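You operate a simulated robot arm through the tools that you are given. There is no shell and no other tool.

Carry out the task below with a simulated robot arm. There is one attempt and no reset: what you move stays moved.

TASK
Test lamp B on the gear model: 6 V goes on the orange mat, else in the middle grey tray.
Fine: lamp in the yellow tray, yellow lever on and left on, crank at least a turn.
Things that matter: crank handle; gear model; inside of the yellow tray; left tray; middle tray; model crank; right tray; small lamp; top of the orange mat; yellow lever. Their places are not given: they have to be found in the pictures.

It is judged by the outcome, as a careful person would: the job done as asked, and still so three seconds after it is handed in. It fails if anything else is knocked over, pushed out of place, dropped, spilled or broken.

THE ROBOT
A 7-joint arm with a two-finger parallel gripper, fixed in place. Base frame: the origin is at the foot of the arm, x ahead of it, y to its left, z up. Units: m, rad, N and s.
With the tool pointing down near the work surface it reaches from about 0.44 to 0.92 m from the base axis. Its first joint turns from -2.496 to 2.496 rad. Payload 3 kg.
The TCP is the grasp point between the finger pads, 0.03 m short of the fingertips. In the tool frame z runs along the fingers and y along their closing line. Largest opening 0.094 m; finger width 0.028, thickness 0.01; the body of the gripper, 0.05 by 0.096 m, starts 0.055 m behind the TCP.
Orientation is that of the tool frame in the base frame, as a unit quaternion [w, x, y, z]. With the fingers straight down and closing along the base's y, the tool's x points along the base's -x, its y along +y and its z along -z.

THE INTERFACE
- The arm moves only by the tool arm_command. Its argument "steps" is a list of rows, each a list of 7 numbers: the shift along the tool's x, y, z in m, then the turn, a rotation vector about the tool's x, y, z in rad, then the closure in counts, from 0 (fully open) to 255 (shut). In form: [[tx, ty, tz, rx, ry, rz, fingers], ...]. A call has 1 to 20 rows; each row is the pose to reach, as a shift and turn from the pose commanded when the call began, along the tool's axes at that moment. Rows are played at 5 a second. More than 0.05 m and 0.15 rad between two rows, or a gripper value outside its range, and nothing of the call is played. A pose out of reach is approached as far as the arm can. The call stops where the force on the tool passes 90 N (or 10 N more than at its start, if that is more) or the arm is blocked; 0.2 s more then pass. The fingers move at their own pace (about 0.072 m/s each) and stop on an object; they squeeze with about 31 N. The grip force told is the motor's: it shows also when the fingers shut on nothing. Time passes only in rows, and 0.2 s behind the last, so rows that repeat a pose let the fingers close. It gives the time, the measured TCP pose, the force on the tool (base axes), the opening and the grip force at its end, in the units of the frame above (readings bear some noise), with the torque about the TCP (base axes, N m) and any sound that the robot's microphone picked up.
- Cameras (640 x 400 px; columns grow to the right, rows downward): "scene" is fixed at [0.0472, 0.6507, 1.5464]; the picture's right is [-0.36, -0.93, 0.00], its down [-0.69, 0.27, -0.67] and it looks along [0.63, -0.24, -0.74] (base axes); focal length 365 px, centre (320, 200). "wrist" rides on the gripper at [0.076, 0.014, -0.102] in the tool frame; the picture's right is [-0.18, 0.98, 0.00], its down [-0.75, -0.14, -0.64] and it looks along [-0.63, -0.12, 0.77] (tool axes); focal length 243 px, centre (320, 200).
- grab_frame(camera): a new picture of that camera. The clock stands still meanwhile.
- pixel_to_xyz(camera, pixels): for up to 12 pixels [column, row] of the newest picture of that camera ("zoom" is the newest enlarged one), the place [x, y, z] in the base frame of the surface seen there, good to about 0.003 m. The clock stands still meanwhile.
- close_up(camera, box): a new picture of the part [left, top, right, bottom] of that camera's present view, enlarged. The clock stands still meanwhile.
- finish_job(): hands the job in; it is judged then, once.

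Open the gripper and draw the arm clear of the work before you hand the job in, unless the task says otherwise.

The tools are called as a command line: name --pt "numbers of a row" for each row, then --argument value for the rest, lists and objects as JSON in quotes. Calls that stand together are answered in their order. arm_command: Moves the arm, as the interface text tells. Its arguments: {"type":"object","properties":{"steps":{"type":"array","items":{"type":"array","items":{"type":"number"}}}},"required":["steps"]} The other tools are called the same way: grab_frame (camera) takes a picture; pixel_to_xyz (camera, pixels) gives the place of the surface under pixels of a picture; close_up (camera, box) takes an enlarged picture of a part of a camera's view; finish_job () hands the job in.

At the start:

```text
time: 0.0
position: [0.4336, 0.4112, 1.1746]
ee_rot: [0.0, -0.001, 1.0, 0.0]
ft_force: [-1.2, 0.4, 0.0]
moment: [0.02, 0.02, 0.0]
finger_gap: 0.0942
grip_force: 0.1
```

scene: 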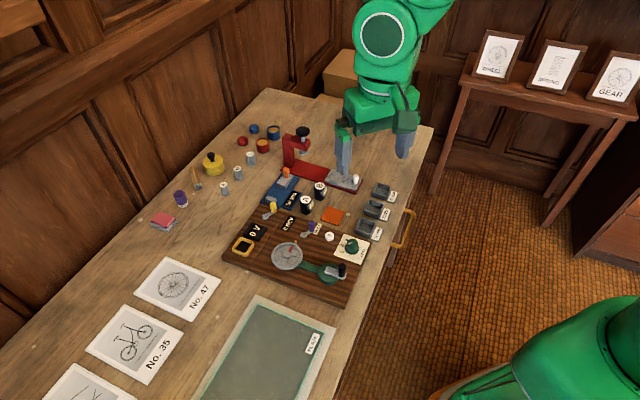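
wrist: 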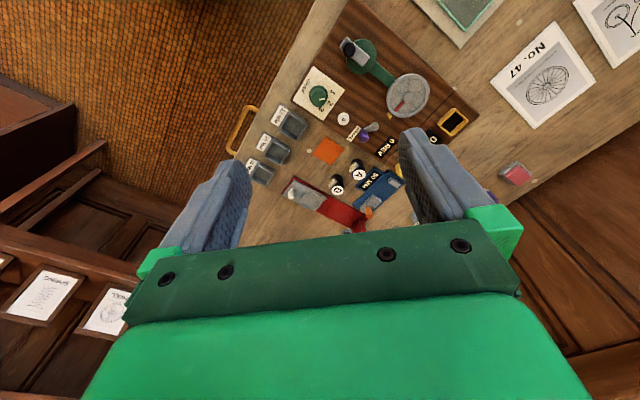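

I begin by looking closely at the work area around (310, 220) in the scene picture.

close_up --camera "scene" --box '[220, 160, 420, 310]'

close_up --camera "wrist" --box '[230, 20, 480, 240]'

```text
2.67 times, centred on (320, 235) of scene
```

zoom: 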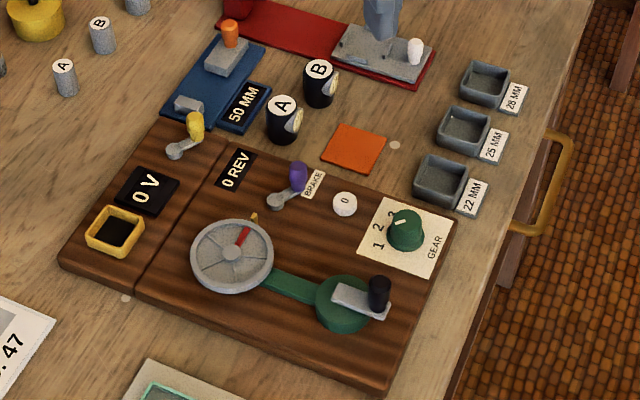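

```text
1.82 times, centred on (355, 130) of wrist
```

zoom: 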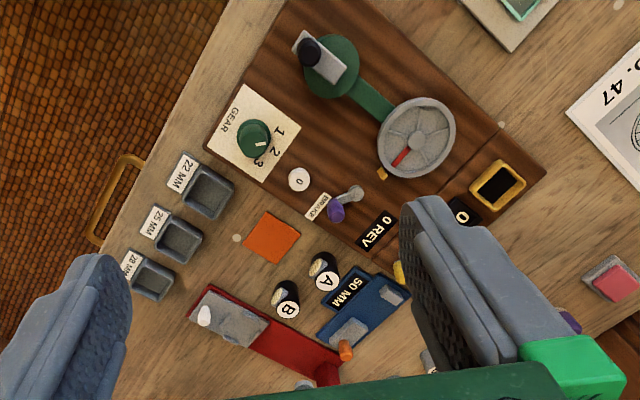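

The board, lamps A and B (black cylinders at about (306,205) and (320,190)), mat and trays are visible; I zoom in further for details.

close_up --camera "scene" --box '[225, 205, 305, 255]'

close_up --camera "scene" --box '[290, 170, 370, 220]'

close_up --camera "scene" --box '[280, 220, 376, 280]'

close_up --camera "scene" --box '[140, 110, 300, 240]'

close_up --camera "scene" --box '[340, 170, 420, 250]'

```text
8.00 times, centred on (265, 230) of scene
```

zoom: 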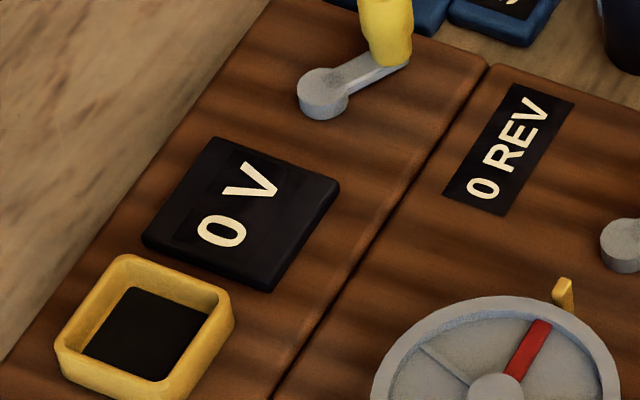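

```text
8.00 times, centred on (330, 195) of scene
```

zoom: 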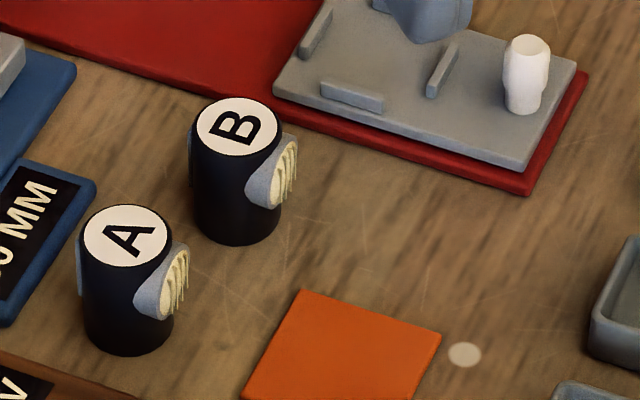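

```text
6.67 times, centred on (328, 250) of scene
```

zoom: 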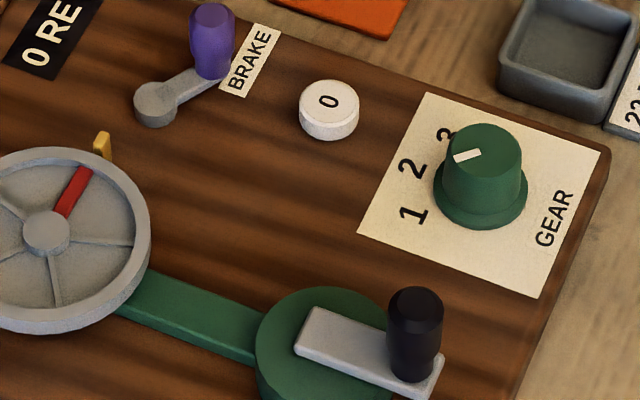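

```text
3.08 times, centred on (220, 175) of scene
```

zoom: 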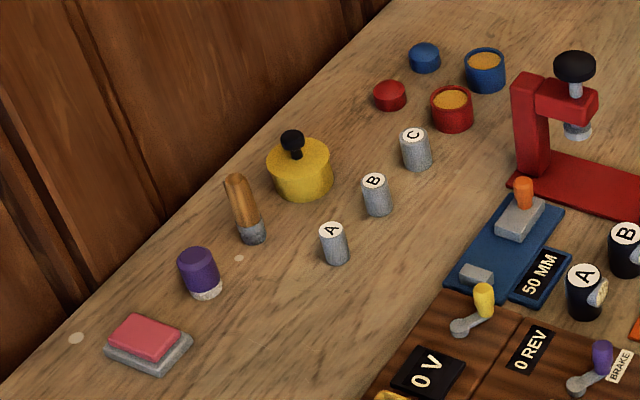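

```text
5.00 times, centred on (380, 210) of scene
```

zoom: 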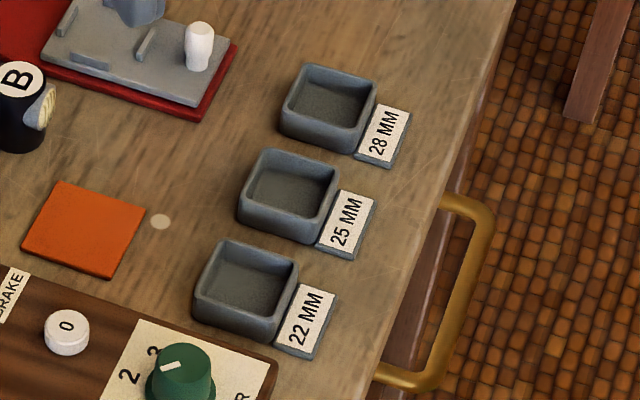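

Lamp B is the black cylinder with lens at (320,190); the middle grey tray is labelled 25 MM. I read 3D positions of the main points.

grab_frame --camera "scene"

pixel_to_xyz --camera "scene" --pixels '[[319.5, 185.5], [305.5, 199], [334, 216], [364, 229], [376, 209], [387, 190], [242.5, 247], [255, 232], [273, 205], [265, 216], [287, 256], [341, 266]]'

pixel_to_xyz --camera "scene" --pixels '[[342, 266], [336, 272], [330, 268], [312, 226], [303, 235], [352, 243], [329.5, 236], [336, 182], [355, 178], [324, 240], [300, 290], [300, 215]]'

```text
taken
```

scene: 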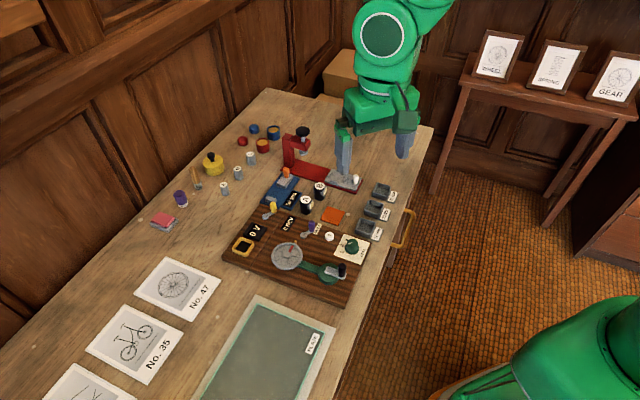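

```text
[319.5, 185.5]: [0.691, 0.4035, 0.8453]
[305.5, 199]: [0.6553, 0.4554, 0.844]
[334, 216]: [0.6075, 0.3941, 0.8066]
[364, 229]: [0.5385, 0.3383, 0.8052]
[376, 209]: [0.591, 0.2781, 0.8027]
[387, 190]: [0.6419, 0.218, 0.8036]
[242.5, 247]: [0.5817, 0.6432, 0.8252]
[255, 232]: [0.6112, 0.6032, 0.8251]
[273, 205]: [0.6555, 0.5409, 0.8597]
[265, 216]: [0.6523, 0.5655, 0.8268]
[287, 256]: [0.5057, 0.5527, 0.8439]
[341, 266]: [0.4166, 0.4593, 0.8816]
```

```text
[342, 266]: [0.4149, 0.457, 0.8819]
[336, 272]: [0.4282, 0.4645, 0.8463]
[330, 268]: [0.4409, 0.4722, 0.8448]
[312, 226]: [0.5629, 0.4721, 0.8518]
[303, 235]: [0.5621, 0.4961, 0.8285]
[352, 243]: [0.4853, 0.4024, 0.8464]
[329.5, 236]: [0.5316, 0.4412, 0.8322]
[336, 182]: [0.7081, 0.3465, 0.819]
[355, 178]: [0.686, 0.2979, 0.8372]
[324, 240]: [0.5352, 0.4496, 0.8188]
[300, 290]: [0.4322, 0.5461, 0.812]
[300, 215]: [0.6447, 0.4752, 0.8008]
```

Table top is at z≈0.80, the board top ≈0.82; lamp B's top centre is near (0.691, 0.404, 0.845). I move the arm to bring the wrist camera over the board for a better look.

arm_command --pt "-0.019 0.003 0.03 0 0 0 0" --pt "-0.038 0.006 0.06 0 0 0 0" --pt "-0.057 0.01 0.09 0 0 0 0" --pt "-0.076 0.013 0.12 0 0 0 0" --pt "-0.095 0.016 0.15 0 0 0 0" --pt "-0.112 0.019 0.18 0 0 0 0" --pt "-0.112 0.019 0.18 0 0 0 0"

grab_frame --camera "wrist"

grab_frame --camera "scene"

```text
time: 1.6
position: [0.5452, 0.4312, 0.9942]
ee_rot: [0.0, 0.0, 1.0, 0.0]
ft_force: [0.3, -0.3, -0.3]
moment: [0.02, 0.01, 0.0]
finger_gap: 0.0942
grip_force: 0.1
```

```text
taken
```

wrist: 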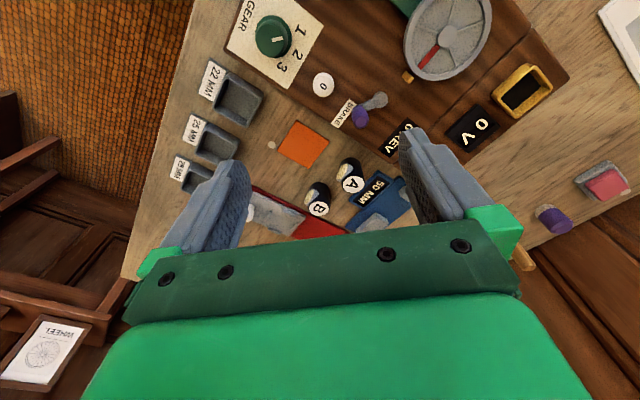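

```text
taken
```

scene: 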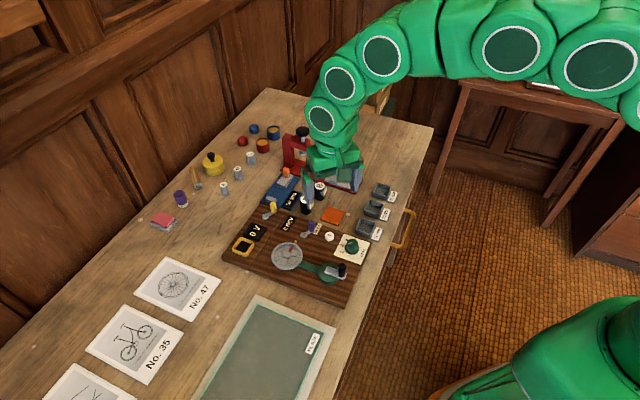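

The wrist view shows B at (317,200) with its lens and A at (349,175). I zoom in on lamps, levers and yellow tray.

close_up --camera "wrist" --box '[270, 110, 430, 240]'

close_up --camera "wrist" --box '[380, 20, 580, 150]'

close_up --camera "scene" --box '[225, 180, 325, 260]'

```text
3.08 times, centred on (350, 175) of wrist
```

zoom: 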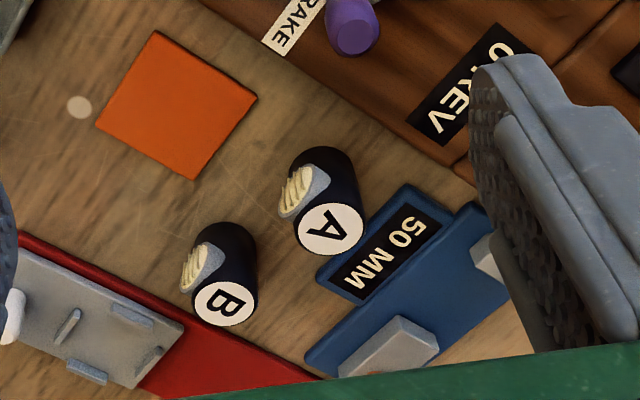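

```text
3.08 times, centred on (480, 85) of wrist
```

zoom: 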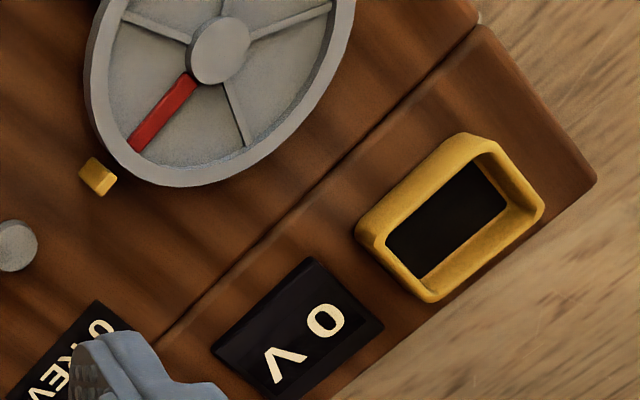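

```text
5.00 times, centred on (275, 220) of scene
```

zoom: 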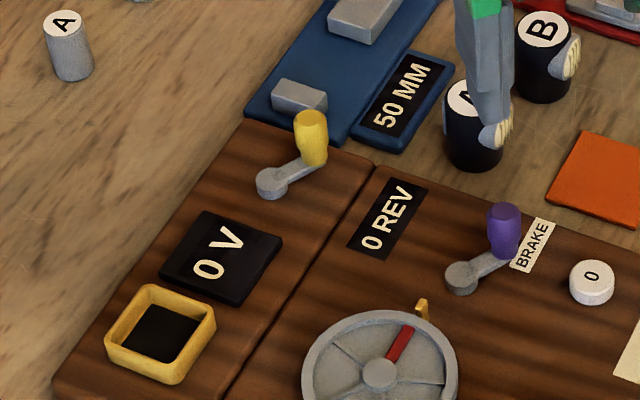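

I read positions at the yellow tray's floor and rim, the levers' pivots and handles in the newest zoom.

pixel_to_xyz --camera "zoom" --pixels '[[151, 308], [200, 325], [171, 358], [124, 343], [149, 289], [211, 311], [177, 370], [110, 347], [160, 333]]'

pixel_to_xyz --camera "zoom" --pixels '[[268, 178], [310, 118], [315, 150], [296, 170], [460, 273], [503, 212], [504, 240], [487, 262], [375, 368], [423, 305], [540, 28], [575, 55]]'

pixel_to_xyz --camera "zoom" --pixels '[[590, 135], [550, 195], [630, 225], [370, 172], [245, 124], [60, 385], [240, 395], [283, 240], [160, 275]]'

```text
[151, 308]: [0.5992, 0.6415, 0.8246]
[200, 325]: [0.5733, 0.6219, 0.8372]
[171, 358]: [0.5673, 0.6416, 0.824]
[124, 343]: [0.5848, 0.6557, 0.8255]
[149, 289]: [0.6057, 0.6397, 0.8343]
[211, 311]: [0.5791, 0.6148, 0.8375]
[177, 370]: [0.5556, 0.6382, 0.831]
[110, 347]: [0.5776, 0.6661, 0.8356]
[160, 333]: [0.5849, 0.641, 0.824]
```

```text
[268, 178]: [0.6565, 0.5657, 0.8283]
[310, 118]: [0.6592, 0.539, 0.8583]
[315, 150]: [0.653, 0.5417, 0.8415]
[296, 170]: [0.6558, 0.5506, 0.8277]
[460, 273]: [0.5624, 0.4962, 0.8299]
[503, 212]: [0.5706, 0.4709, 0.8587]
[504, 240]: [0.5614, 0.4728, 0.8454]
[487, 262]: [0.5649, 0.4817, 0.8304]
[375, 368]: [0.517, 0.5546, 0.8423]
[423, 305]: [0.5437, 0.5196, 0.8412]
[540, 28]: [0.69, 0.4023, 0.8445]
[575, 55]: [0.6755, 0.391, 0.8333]
```

```text
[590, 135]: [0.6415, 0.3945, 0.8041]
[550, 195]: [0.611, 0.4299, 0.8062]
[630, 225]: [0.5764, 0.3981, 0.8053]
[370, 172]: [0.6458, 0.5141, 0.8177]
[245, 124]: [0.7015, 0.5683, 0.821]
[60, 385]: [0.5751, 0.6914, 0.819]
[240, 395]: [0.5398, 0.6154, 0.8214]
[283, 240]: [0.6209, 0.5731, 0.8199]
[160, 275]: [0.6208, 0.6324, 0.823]
```

The board is turned 45° to the base axes; the yellow tray is centred near (0.580, 0.640) with floor z≈0.824 and rim ≈0.836. Next I zoom on the crank, the press next to lamp B and the lamp itself to measure clearances.

close_up --camera "scene" --box '[304, 250, 368, 290]'

pixel_to_xyz --camera "zoom" --pixels '[[160, 200], [240, 175], [200, 240], [260, 245], [330, 240], [370, 155], [385, 215], [420, 270], [140, 260], [390, 285], [185, 175], [100, 210]]'

pixel_to_xyz --camera "scene" --pixels '[[302, 131], [300, 148], [290, 165], [312, 176], [300, 170], [288, 180], [287, 171], [296, 186], [276, 194], [270, 199], [305, 165], [330, 178]]'

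```text
10.00 times, centred on (336, 270) of scene
```

zoom: 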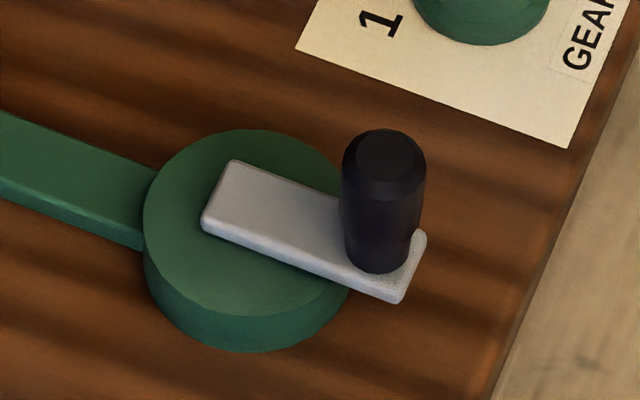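

```text
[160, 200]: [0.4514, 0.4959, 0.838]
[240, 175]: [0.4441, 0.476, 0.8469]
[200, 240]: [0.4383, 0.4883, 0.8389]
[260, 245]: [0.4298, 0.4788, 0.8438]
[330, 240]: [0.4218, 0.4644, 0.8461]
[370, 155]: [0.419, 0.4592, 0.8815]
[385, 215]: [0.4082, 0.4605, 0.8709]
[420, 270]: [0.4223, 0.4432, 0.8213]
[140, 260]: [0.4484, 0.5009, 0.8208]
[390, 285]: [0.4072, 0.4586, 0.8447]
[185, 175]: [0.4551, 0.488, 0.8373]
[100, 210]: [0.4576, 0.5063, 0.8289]
```

```text
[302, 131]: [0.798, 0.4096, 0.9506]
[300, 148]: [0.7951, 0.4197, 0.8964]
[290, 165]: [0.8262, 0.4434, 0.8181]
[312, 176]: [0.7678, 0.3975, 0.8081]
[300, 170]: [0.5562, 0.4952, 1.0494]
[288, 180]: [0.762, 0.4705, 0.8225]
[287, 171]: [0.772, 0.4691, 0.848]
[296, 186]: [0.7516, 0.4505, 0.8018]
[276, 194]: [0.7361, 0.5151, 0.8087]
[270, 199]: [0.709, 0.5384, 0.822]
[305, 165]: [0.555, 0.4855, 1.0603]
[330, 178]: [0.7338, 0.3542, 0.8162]
```

Measured: crank pivot ≈(0.4415, 0.481), crank handle ≈(0.419, 0.458) with top z 0.882; press knob is 0.107 m from lamp B, so there is room. I turn the gripper 45° (closing line across the lens axis, towards lamp A) with partial opening and hover over lamp B.

arm_command --pt "-0.024 -0.0045 0.003 0 0 -0.131 60" --pt "-0.049 -0.009 0.006 0 0 -0.262 119" --pt "-0.073 -0.0134 0.01 0 0 -0.393 119" --pt "-0.097 -0.0178 0.016 0 0 -0.524 119" --pt "-0.122 -0.0223 0.03 0 0 -0.655 119" --pt "-0.1458 -0.0267 0.044 0 0 -0.785 119" --pt "-0.1458 -0.0267 0.044 0 0 -0.785 119"

grab_frame --camera "wrist"

grab_frame --camera "scene"

```text
time: 3.2
position: [0.6916, 0.4062, 0.9509]
ee_rot: [0.0, -0.383, 0.924, 0.001]
ft_force: [0.2, -0.2, 0.7]
moment: [0.02, 0.0, 0.0]
finger_gap: 0.0499
grip_force: 0.0
```

```text
taken
```

wrist: 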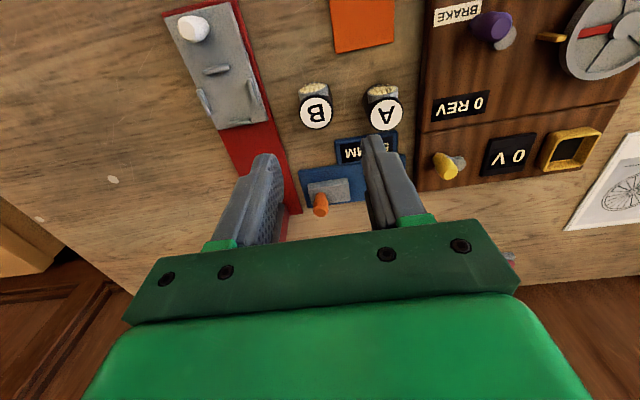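

```text
taken
```

scene: 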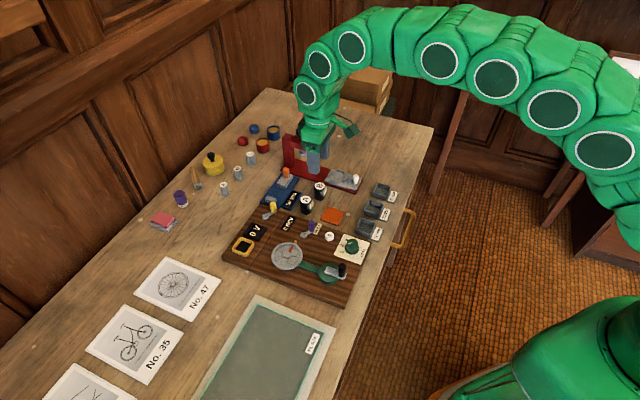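

The hover view shows B's label at (316,112), A's at (386,113). I zoom on B for exact centre and lens orientation.

close_up --camera "wrist" --box '[270, 60, 430, 160]'

pixel_to_xyz --camera "wrist" --pixels '[[316, 112], [386, 113], [314, 88], [381, 90], [316, 100], [300, 112], [332, 112], [316, 127], [285, 130], [265, 100], [350, 120]]'

```text
4.00 times, centred on (350, 110) of wrist
```

zoom: 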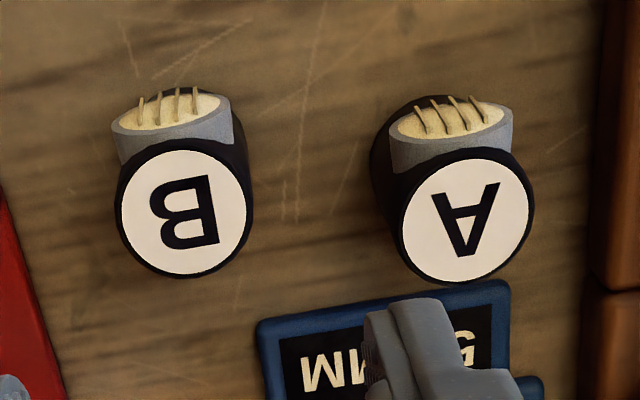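

```text
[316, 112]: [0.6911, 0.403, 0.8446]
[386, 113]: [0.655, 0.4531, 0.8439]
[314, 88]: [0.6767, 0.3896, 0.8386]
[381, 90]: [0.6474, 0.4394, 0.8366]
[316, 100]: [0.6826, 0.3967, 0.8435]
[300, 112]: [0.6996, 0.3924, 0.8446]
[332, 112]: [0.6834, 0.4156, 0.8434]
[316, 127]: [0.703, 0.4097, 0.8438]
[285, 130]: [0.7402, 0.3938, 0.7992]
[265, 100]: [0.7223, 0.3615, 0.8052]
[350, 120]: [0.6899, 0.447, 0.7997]
```

B's centre is (0.6912, 0.4037) and its lens axis lies along the tool x axis, so the grip direction is right. I descend partway to z≈0.885 and check again.

arm_command --pt "0 0 0.03 0 0 0 119" --pt "0 0 0.055 0 0 0 119" --pt "0 0 0.0656 0 0 0 119" --pt "0 0 0.0656 0 0 0 119"

grab_frame --camera "wrist"

close_up --camera "scene" --box '[280, 160, 360, 210]'

```text
time: 4.2
position: [0.6897, 0.4059, 0.887]
ee_rot: [0.0, -0.383, 0.924, -0.001]
ft_force: [-0.4, 0.1, 0.2]
moment: [-0.02, 0.01, 0.02]
finger_gap: 0.0499
grip_force: 0.2
```

```text
taken
```

wrist: 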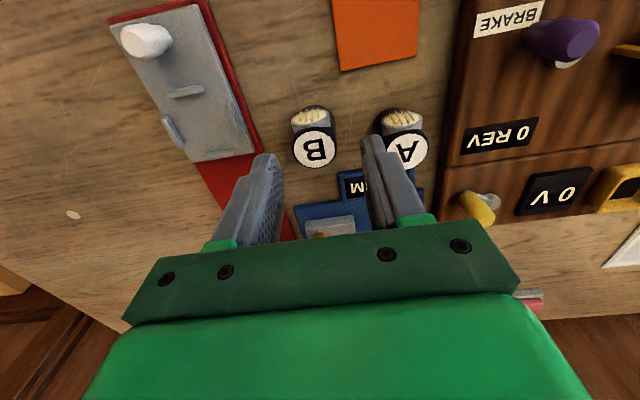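

```text
8.00 times, centred on (320, 185) of scene
```

zoom: 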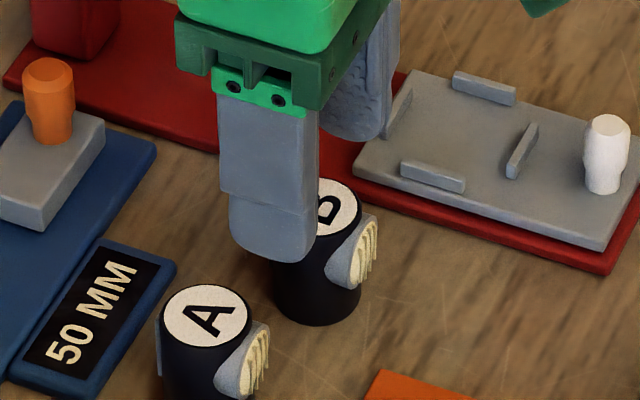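

Fingers straddle B cleanly, the near finger passing between A and B. I go down the remaining 38 mm to z≈0.847.

arm_command --pt "0 0 0.015 0 0 0 119" --pt "0 0 0.03 0 0 0 119" --pt "0 0 0.038 0 0 0 119" --pt "0 0 0.038 0 0 0 119"

close_up --camera "scene" --box '[280, 160, 360, 210]'

grab_frame --camera "wrist"

```text
time: 5.2
position: [0.6903, 0.4041, 0.8482]
ee_rot: [0.0, -0.381, 0.925, -0.001]
ft_force: [-0.5, 0.3, -0.8]
moment: [0.0, -0.02, -0.01]
finger_gap: 0.05
grip_force: 0.0
```

```text
8.00 times, centred on (320, 185) of scene
```

zoom: 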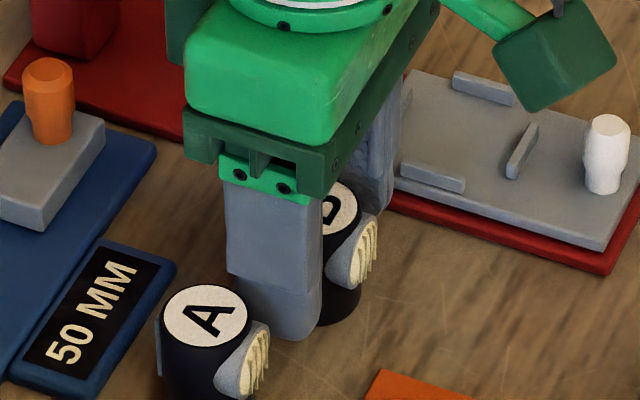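

```text
taken
```

wrist: 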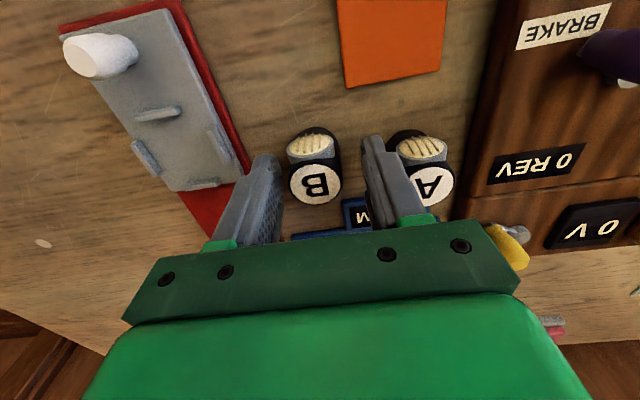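

The label centre (316,184) coincides with the grasp point (320,188), and the fingers are clear of A and the press. I close the fingers on B.

arm_command --pt "0 0 0 0 0 0 160" --pt "0 0 0 0 0 0 200" --pt "0 0 0 0 0 0 255" --pt "0 0 0 0 0 0 255"

grab_frame --camera "wrist"

```text
time: 6.2
position: [0.6901, 0.4043, 0.8479]
ee_rot: [0.0, -0.383, 0.924, 0.0]
ft_force: [0.0, -0.1, -0.2]
moment: [-0.01, 0.0, 0.06]
finger_gap: 0.0297
grip_force: 31.3
```

```text
taken
```

wrist: 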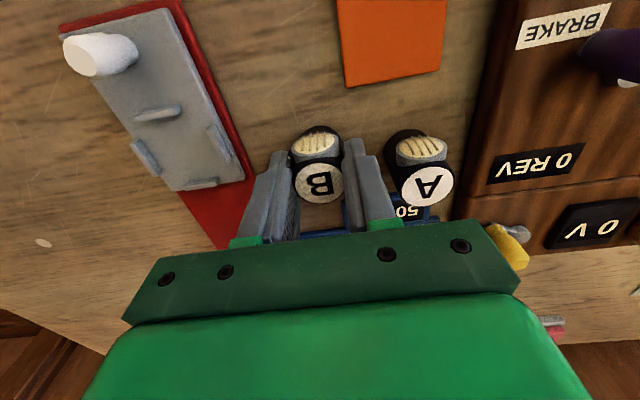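

B is gripped (gap 29.7 mm, 31 N). I lift it 130 mm straight up, then carry it over towards the yellow tray.

arm_command --pt "0 0 -0.02 0 0 0 255" --pt "0 0 -0.05 0 0 0 255" --pt "0 0 -0.09 0 0 0 255" --pt "0 0 -0.12 0 0 0 255" --pt "-0.01 0.028 -0.13 0 0 0 255" --pt "-0.024 0.067 -0.13 0 0 0 255" --pt "-0.04 0.11 -0.13 0 0 0 255" --pt "-0.055 0.153 -0.13 0 0 0 255" --pt "-0.07 0.195 -0.13 0 0 0 255" --pt "-0.082 0.228 -0.13 0 0 0 255" --pt "-0.0884 0.2454 -0.13 0 0 0 255" --pt "-0.0884 0.2454 -0.13 0 0 0 255"

grab_frame --camera "wrist"

grab_frame --camera "scene"

```text
time: 8.8
position: [0.5806, 0.639, 0.9773]
ee_rot: [0.0, -0.382, 0.924, -0.001]
ft_force: [0.2, 0.7, -0.4]
moment: [-0.01, 0.01, 0.03]
finger_gap: 0.0298
grip_force: 31.4
```

```text
taken
```

wrist: 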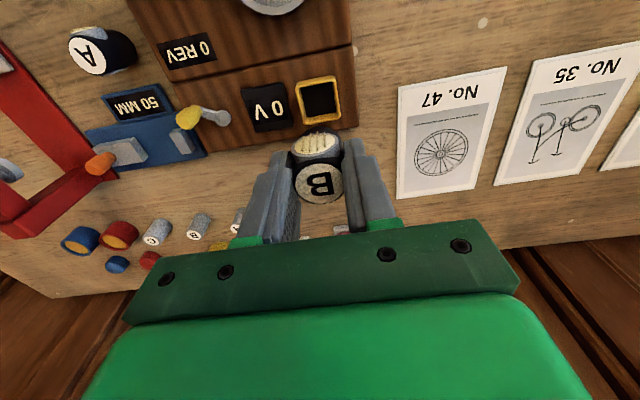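

```text
taken
```

scene: 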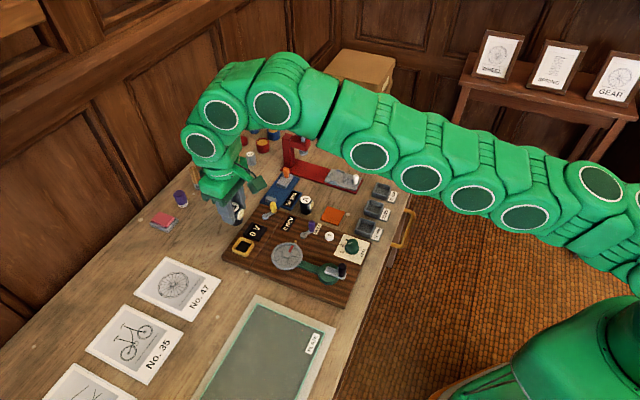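

The lamp is firmly held and the yellow tray is visible at (318,101). I zoom in on it to get its exact centre and inner size.

close_up --camera "wrist" --box '[280, 70, 360, 130]'

close_up --camera "wrist" --box '[160, 60, 360, 180]'

pixel_to_xyz --camera "wrist" --pixels '[[296, 83], [334, 78], [341, 118], [301, 124], [303, 88], [328, 84], [334, 113], [307, 118], [318, 101]]'

```text
6.67 times, centred on (320, 100) of wrist
```

zoom: 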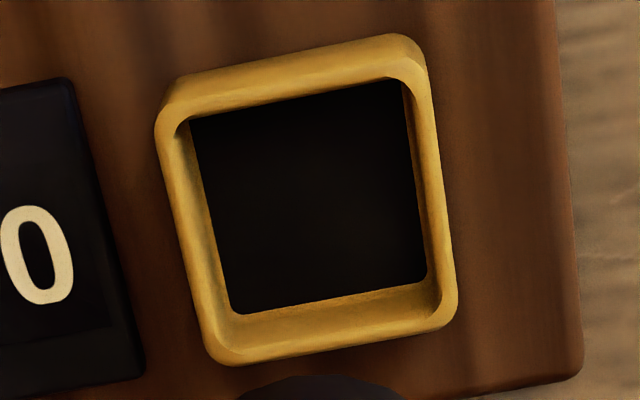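

```text
3.20 times, centred on (260, 120) of wrist
```

zoom: 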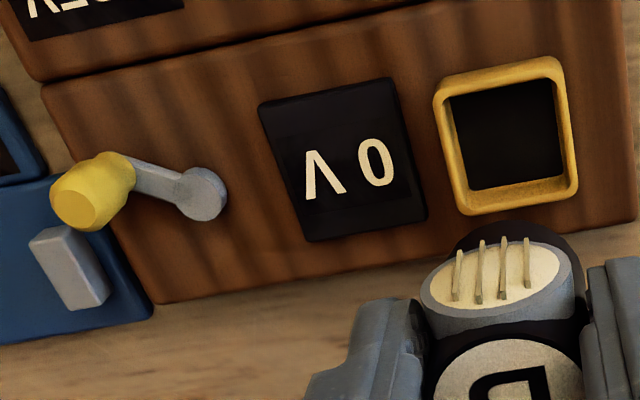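

```text
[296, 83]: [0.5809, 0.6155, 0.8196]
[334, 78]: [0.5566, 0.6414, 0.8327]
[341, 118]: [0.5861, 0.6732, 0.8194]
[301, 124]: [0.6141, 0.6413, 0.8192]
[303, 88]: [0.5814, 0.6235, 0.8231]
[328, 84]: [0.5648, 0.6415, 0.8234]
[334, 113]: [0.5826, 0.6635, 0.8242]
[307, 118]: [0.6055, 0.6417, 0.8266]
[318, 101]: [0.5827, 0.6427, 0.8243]
```

I query points across the tray walls to locate the rim and floor precisely.

close_up --camera "wrist" --box '[288, 72, 352, 128]'

pixel_to_xyz --camera "zoom" --pixels '[[150, 200], [160, 200], [170, 200], [180, 200], [190, 200], [200, 200], [210, 200], [425, 200], [435, 200], [445, 200], [455, 200], [465, 200]]'

pixel_to_xyz --camera "zoom" --pixels '[[310, 50], [310, 60], [310, 70], [310, 80], [310, 90], [310, 100], [330, 300], [330, 310], [330, 320], [330, 330], [330, 340], [330, 350]]'

```text
7.14 times, centred on (320, 100) of wrist
```

zoom: 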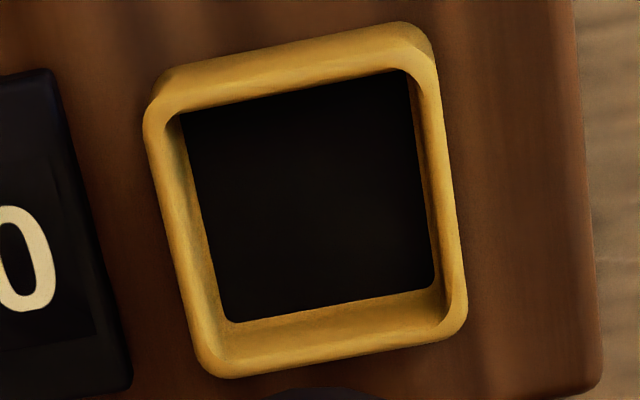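

```text
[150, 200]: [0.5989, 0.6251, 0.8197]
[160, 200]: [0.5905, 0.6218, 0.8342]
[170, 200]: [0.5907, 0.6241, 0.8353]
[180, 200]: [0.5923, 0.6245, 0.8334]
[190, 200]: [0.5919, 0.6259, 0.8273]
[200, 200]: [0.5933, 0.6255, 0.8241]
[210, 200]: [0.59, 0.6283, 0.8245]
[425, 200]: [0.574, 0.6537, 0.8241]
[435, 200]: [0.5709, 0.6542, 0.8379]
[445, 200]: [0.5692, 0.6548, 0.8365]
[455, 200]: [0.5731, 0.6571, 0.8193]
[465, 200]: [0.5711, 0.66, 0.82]
```

```text
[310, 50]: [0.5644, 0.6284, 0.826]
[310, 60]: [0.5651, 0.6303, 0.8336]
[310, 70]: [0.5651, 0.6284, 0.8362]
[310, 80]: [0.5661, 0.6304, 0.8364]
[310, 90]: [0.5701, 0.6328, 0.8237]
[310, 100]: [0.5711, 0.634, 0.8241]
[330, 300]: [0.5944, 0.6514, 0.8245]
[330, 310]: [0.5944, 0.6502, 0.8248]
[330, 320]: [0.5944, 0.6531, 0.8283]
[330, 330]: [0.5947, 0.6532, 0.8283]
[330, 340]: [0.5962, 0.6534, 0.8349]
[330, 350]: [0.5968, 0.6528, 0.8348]
```

In board axes the tray centre comes out at (0.5822, 0.6406), inner width ≈34 mm, so the 30 mm lamp fits. I shift about 2 mm and lower the lamp to just above the rim.

arm_command --pt "-0.0021 0 0.02 0 0 0 255" --pt "-0.0021 0 0.045 0 0 0 255" --pt "-0.0021 0 0.07 0 0 0 255" --pt "-0.0021 0 0.08 0 0 0 255" --pt "-0.0021 0 0.08 0 0 0 255"

close_up --camera "wrist" --box '[270, 90, 370, 210]'

close_up --camera "scene" --box '[210, 220, 274, 260]'

```text
time: 10.0
position: [0.5803, 0.6419, 0.8986]
ee_rot: [0.0, -0.382, 0.924, 0.0]
ft_force: [-0.3, -0.3, 0.0]
moment: [0.0, 0.0, 0.0]
finger_gap: 0.0297
grip_force: 31.4
```

```text
3.33 times, centred on (320, 150) of wrist
```

zoom: 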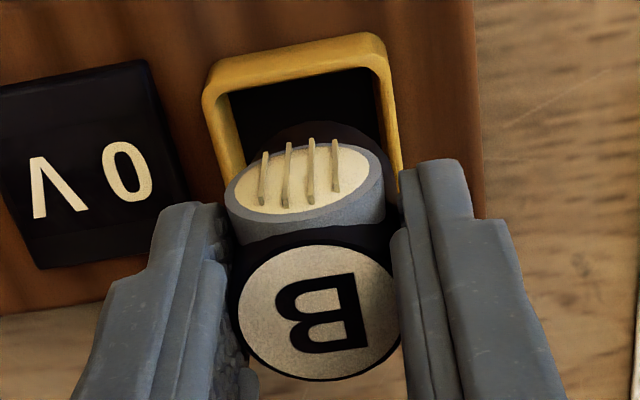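

```text
10.00 times, centred on (242, 240) of scene
```

zoom: 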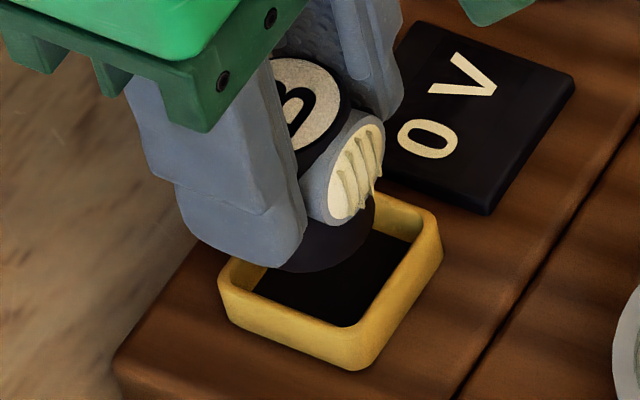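

The lens sits well above the lamp's foot, so it will clear the rim. I lower another 10 mm to compare the lamp's foot with the rim directly.

arm_command --pt "0 0 0.005 0 0 0 255" --pt "0 0 0.01 0 0 0 255" --pt "0 0 0.01 0 0 0 255"

close_up --camera "wrist" --box '[280, 90, 376, 150]'

close_up --camera "scene" --box '[218, 225, 266, 255]'

```text
time: 10.8
position: [0.5815, 0.641, 0.8896]
ee_rot: [0.0, -0.383, 0.924, 0.0]
ft_force: [1.2, -0.3, -0.7]
moment: [0.0, -0.01, 0.0]
finger_gap: 0.0298
grip_force: 31.0
```

```text
6.67 times, centred on (328, 120) of wrist
```

zoom: 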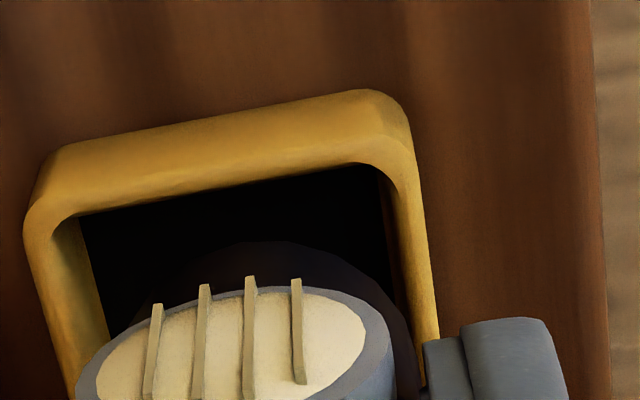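

```text
13.33 times, centred on (242, 240) of scene
```

zoom: 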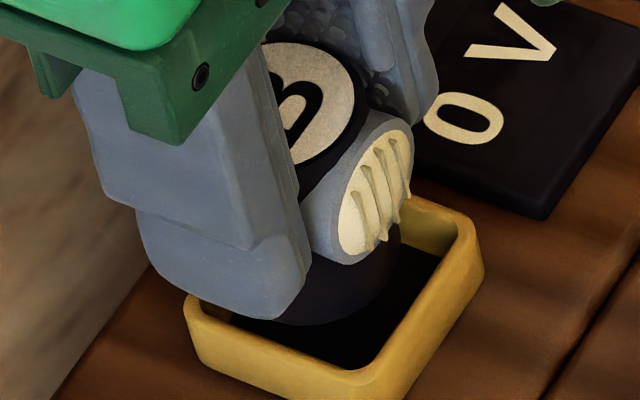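

The foot of the lamp sits about 2 mm too far towards the right wall (in the wrist zoom, lamp axis ≈270 vs tray axis ≈250) and slightly back. I shift −2.2 mm along tool y and +1.8 mm along tool x and look again.

arm_command --pt "0.0018 -0.0022 0 0 0 0 255" --pt "0.0018 -0.0022 0 0 0 0 255"

close_up --camera "wrist" --box '[280, 90, 376, 150]'

close_up --camera "scene" --box '[218, 225, 266, 255]'

```text
time: 11.4
position: [0.5823, 0.6389, 0.8889]
ee_rot: [-0.001, -0.384, 0.923, -0.001]
ft_force: [-0.8, 0.2, -0.8]
moment: [0.0, 0.03, 0.02]
finger_gap: 0.0297
grip_force: 30.5
```

```text
6.67 times, centred on (328, 120) of wrist
```

zoom: 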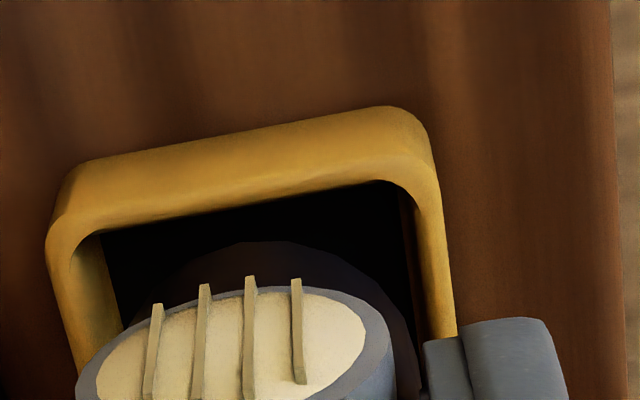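

```text
13.33 times, centred on (242, 240) of scene
```

zoom: 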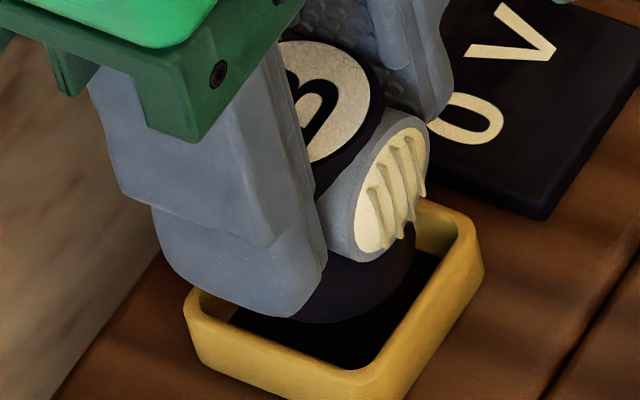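

The lamp is now centred over the tray in both views (scene: foot ≈(332,283) vs tray ≈(334,281)). I lower it 13 mm into the tray slowly.

arm_command --pt "0 0 0.003 0 0 0 255" --pt "0 0 0.006 0 0 0 255" --pt "0 0 0.009 0 0 0 255" --pt "0 0 0.012 0 0 0 255" --pt "0 0 0.013 0 0 0 255"

close_up --camera "wrist" --box '[280, 90, 376, 150]'

close_up --camera "scene" --box '[218, 225, 266, 255]'

```text
time: 12.6
position: [0.5829, 0.6402, 0.874]
ee_rot: [0.0, -0.382, 0.924, 0.0]
ft_force: [0.0, -0.5, -0.6]
moment: [-0.01, 0.01, 0.01]
finger_gap: 0.0298
grip_force: 31.1
```

```text
6.67 times, centred on (328, 120) of wrist
```

zoom: 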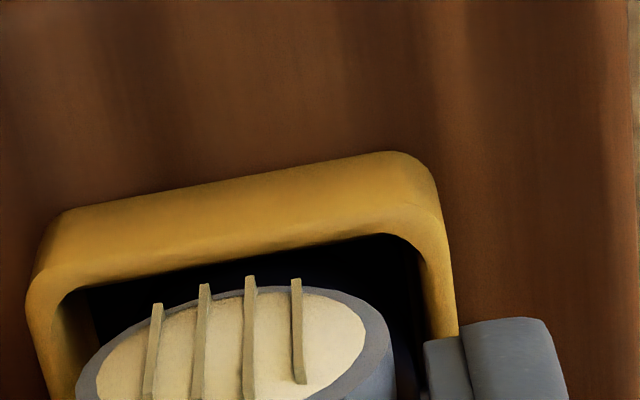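

```text
13.33 times, centred on (242, 240) of scene
```

zoom: 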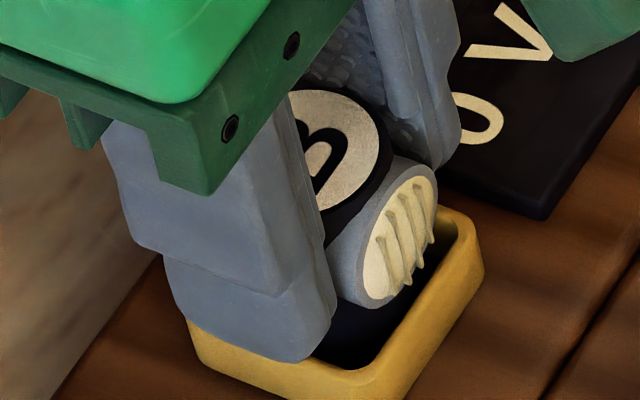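

It entered the tray without contact force. I lower 1 mm at a time to the floor.

arm_command --pt "0 0 0.001 0 0 0 255" --pt "0 0 0.002 0 0 0 255" --pt "0 0 0.003 0 0 0 255"

```text
time: 13.4
position: [0.5814, 0.6387, 0.8719]
ee_rot: [-0.001, -0.383, 0.924, 0.0]
ft_force: [-0.6, 1.1, 0.7]
moment: [0.0, 0.0, 0.01]
finger_gap: 0.0297
grip_force: 30.9
```

Force is still near zero; I go on down in 1 mm steps.

arm_command --pt "0 0 0.001 0 0 0 255" --pt "0 0 0.001 0 0 0 255"

arm_command --pt "0 0 0.001 0 0 0 255" --pt "0 0 0.001 0 0 0 255"

```text
time: 14.0
position: [0.5824, 0.6387, 0.8719]
ee_rot: [0.001, -0.382, 0.924, 0.0]
ft_force: [1.4, -2.4, 11.8]
moment: [-0.09, -0.05, -0.05]
finger_gap: 0.0298
grip_force: 30.9
```

```text
time: 14.6
position: [0.5814, 0.6401, 0.8713]
ee_rot: [0.001, -0.382, 0.924, 0.001]
ft_force: [4.1, 3.6, 13.4]
moment: [0.06, -0.22, 0.03]
finger_gap: 0.0295
grip_force: 31.3
```

Contact at ≈12 N: the lamp stands on the tray floor. I open the fingers to about 50 mm and check before retreating.

arm_command --pt "0 0 -0.001 0 0 0 255" --pt "0 0 -0.001 0 0 0 160" --pt "0 0 -0.001 0 0 0 119" --pt "0 0 -0.001 0 0 0 119"

close_up --camera "wrist" --box '[260, 90, 388, 210]'

close_up --camera "scene" --box '[218, 225, 266, 255]'

```text
time: 15.6
position: [0.5825, 0.64, 0.8715]
ee_rot: [0.0, -0.382, 0.924, 0.0]
ft_force: [-1.3, 0.6, 0.2]
moment: [0.02, 0.0, 0.0]
finger_gap: 0.0499
grip_force: 0.0
```

```text
3.33 times, centred on (324, 150) of wrist
```

zoom: 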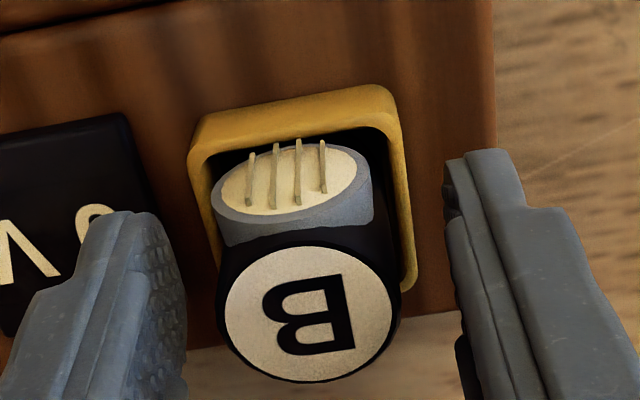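

```text
13.33 times, centred on (242, 240) of scene
```

zoom: 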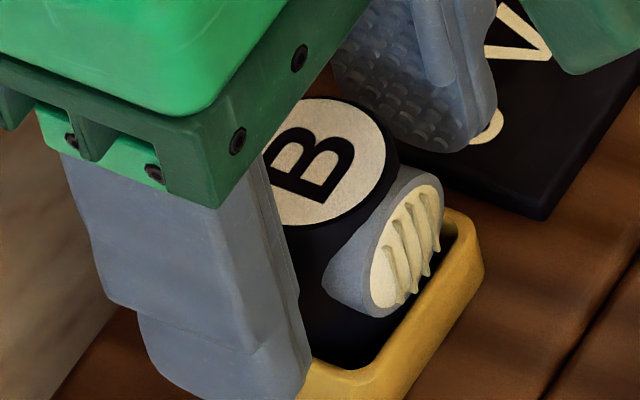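

Lamp B stands upright in the yellow tray, released. I rise 120 mm straight up and move to hover above the yellow lever.

arm_command --pt "0 0 -0.02 0 0 0 119" --pt "0 0 -0.06 0 0 0 119" --pt "0 0 -0.1 0 0 0 119" --pt "0.004 -0.03 -0.11 0 0 0 119" --pt "0.008 -0.07 -0.11 0 0 0 119" --pt "0.0156 -0.1188 -0.11 0 0 0 119" --pt "0.0156 -0.1188 -0.11 0 0 0 119"

grab_frame --camera "wrist"

close_up --camera "scene" --box '[220, 180, 300, 260]'

```text
time: 17.2
position: [0.6528, 0.5414, 0.9808]
ee_rot: [0.0, -0.383, 0.924, 0.0]
ft_force: [-0.6, 0.3, 0.3]
moment: [0.03, 0.02, 0.02]
finger_gap: 0.0499
grip_force: 0.1
```

```text
taken
```

wrist: 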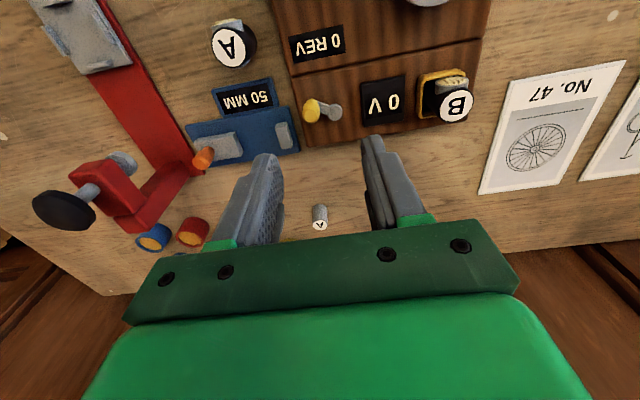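

```text
5.00 times, centred on (260, 220) of scene
```

zoom: 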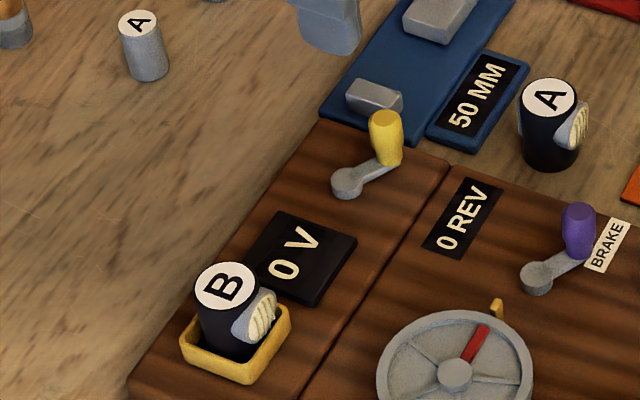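

Lamp B stands in the tray. I zoom on the yellow lever at (318,110) in the wrist view to locate handle and pivot.

close_up --camera "wrist" --box '[272, 80, 368, 140]'

pixel_to_xyz --camera "zoom" --pixels '[[240, 200], [255, 200], [270, 195], [300, 195], [330, 205], [355, 210], [375, 215], [240, 230], [275, 215], [130, 250], [90, 190], [225, 210]]'

```text
6.67 times, centred on (320, 110) of wrist
```

zoom: 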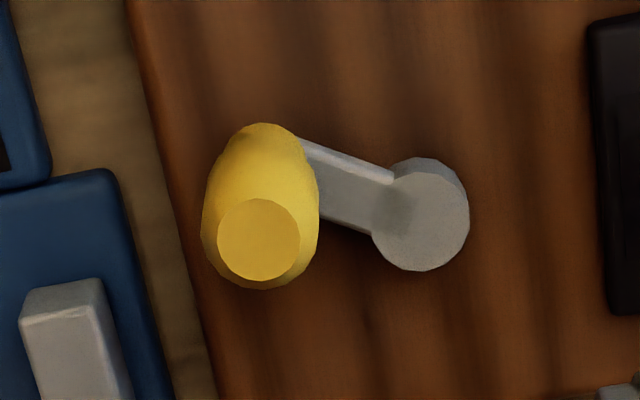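

```text
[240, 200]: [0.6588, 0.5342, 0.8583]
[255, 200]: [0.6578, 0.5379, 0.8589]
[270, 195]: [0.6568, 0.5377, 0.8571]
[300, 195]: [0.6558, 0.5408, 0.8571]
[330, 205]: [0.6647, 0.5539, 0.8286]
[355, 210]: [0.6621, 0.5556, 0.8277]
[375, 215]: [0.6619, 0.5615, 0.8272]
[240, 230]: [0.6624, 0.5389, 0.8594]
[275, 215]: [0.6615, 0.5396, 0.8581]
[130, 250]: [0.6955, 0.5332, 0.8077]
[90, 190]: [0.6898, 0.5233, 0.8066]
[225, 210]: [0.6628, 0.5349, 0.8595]
```

I take several samples over the handle top and the pivot disc to average out noise.

pixel_to_xyz --camera "zoom" --pixels '[[258, 240], [250, 230], [266, 230], [250, 250], [266, 250], [240, 240], [278, 240], [258, 222], [258, 262], [258, 236], [262, 244], [254, 244]]'

pixel_to_xyz --camera "zoom" --pixels '[[418, 225], [410, 215], [426, 215], [410, 235], [426, 235], [400, 225], [438, 225], [418, 200], [418, 250], [418, 230], [422, 222], [414, 228]]'

```text
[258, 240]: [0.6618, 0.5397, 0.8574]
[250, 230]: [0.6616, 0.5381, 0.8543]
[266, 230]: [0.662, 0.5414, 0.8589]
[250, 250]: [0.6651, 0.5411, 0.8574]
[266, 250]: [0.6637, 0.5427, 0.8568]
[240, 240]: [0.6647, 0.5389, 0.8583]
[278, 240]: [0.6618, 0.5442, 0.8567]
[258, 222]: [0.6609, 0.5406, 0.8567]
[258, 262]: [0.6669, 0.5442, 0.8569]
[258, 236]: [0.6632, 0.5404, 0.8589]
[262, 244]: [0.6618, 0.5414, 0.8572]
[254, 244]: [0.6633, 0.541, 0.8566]
```

```text
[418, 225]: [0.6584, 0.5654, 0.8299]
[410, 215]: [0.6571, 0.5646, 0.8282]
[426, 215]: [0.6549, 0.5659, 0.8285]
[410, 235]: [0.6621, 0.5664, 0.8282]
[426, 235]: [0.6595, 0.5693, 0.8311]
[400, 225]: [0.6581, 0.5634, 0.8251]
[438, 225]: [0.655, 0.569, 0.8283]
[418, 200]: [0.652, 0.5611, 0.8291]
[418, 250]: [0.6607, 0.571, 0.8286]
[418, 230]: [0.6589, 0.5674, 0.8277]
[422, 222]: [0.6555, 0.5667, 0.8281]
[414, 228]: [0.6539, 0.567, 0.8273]
```

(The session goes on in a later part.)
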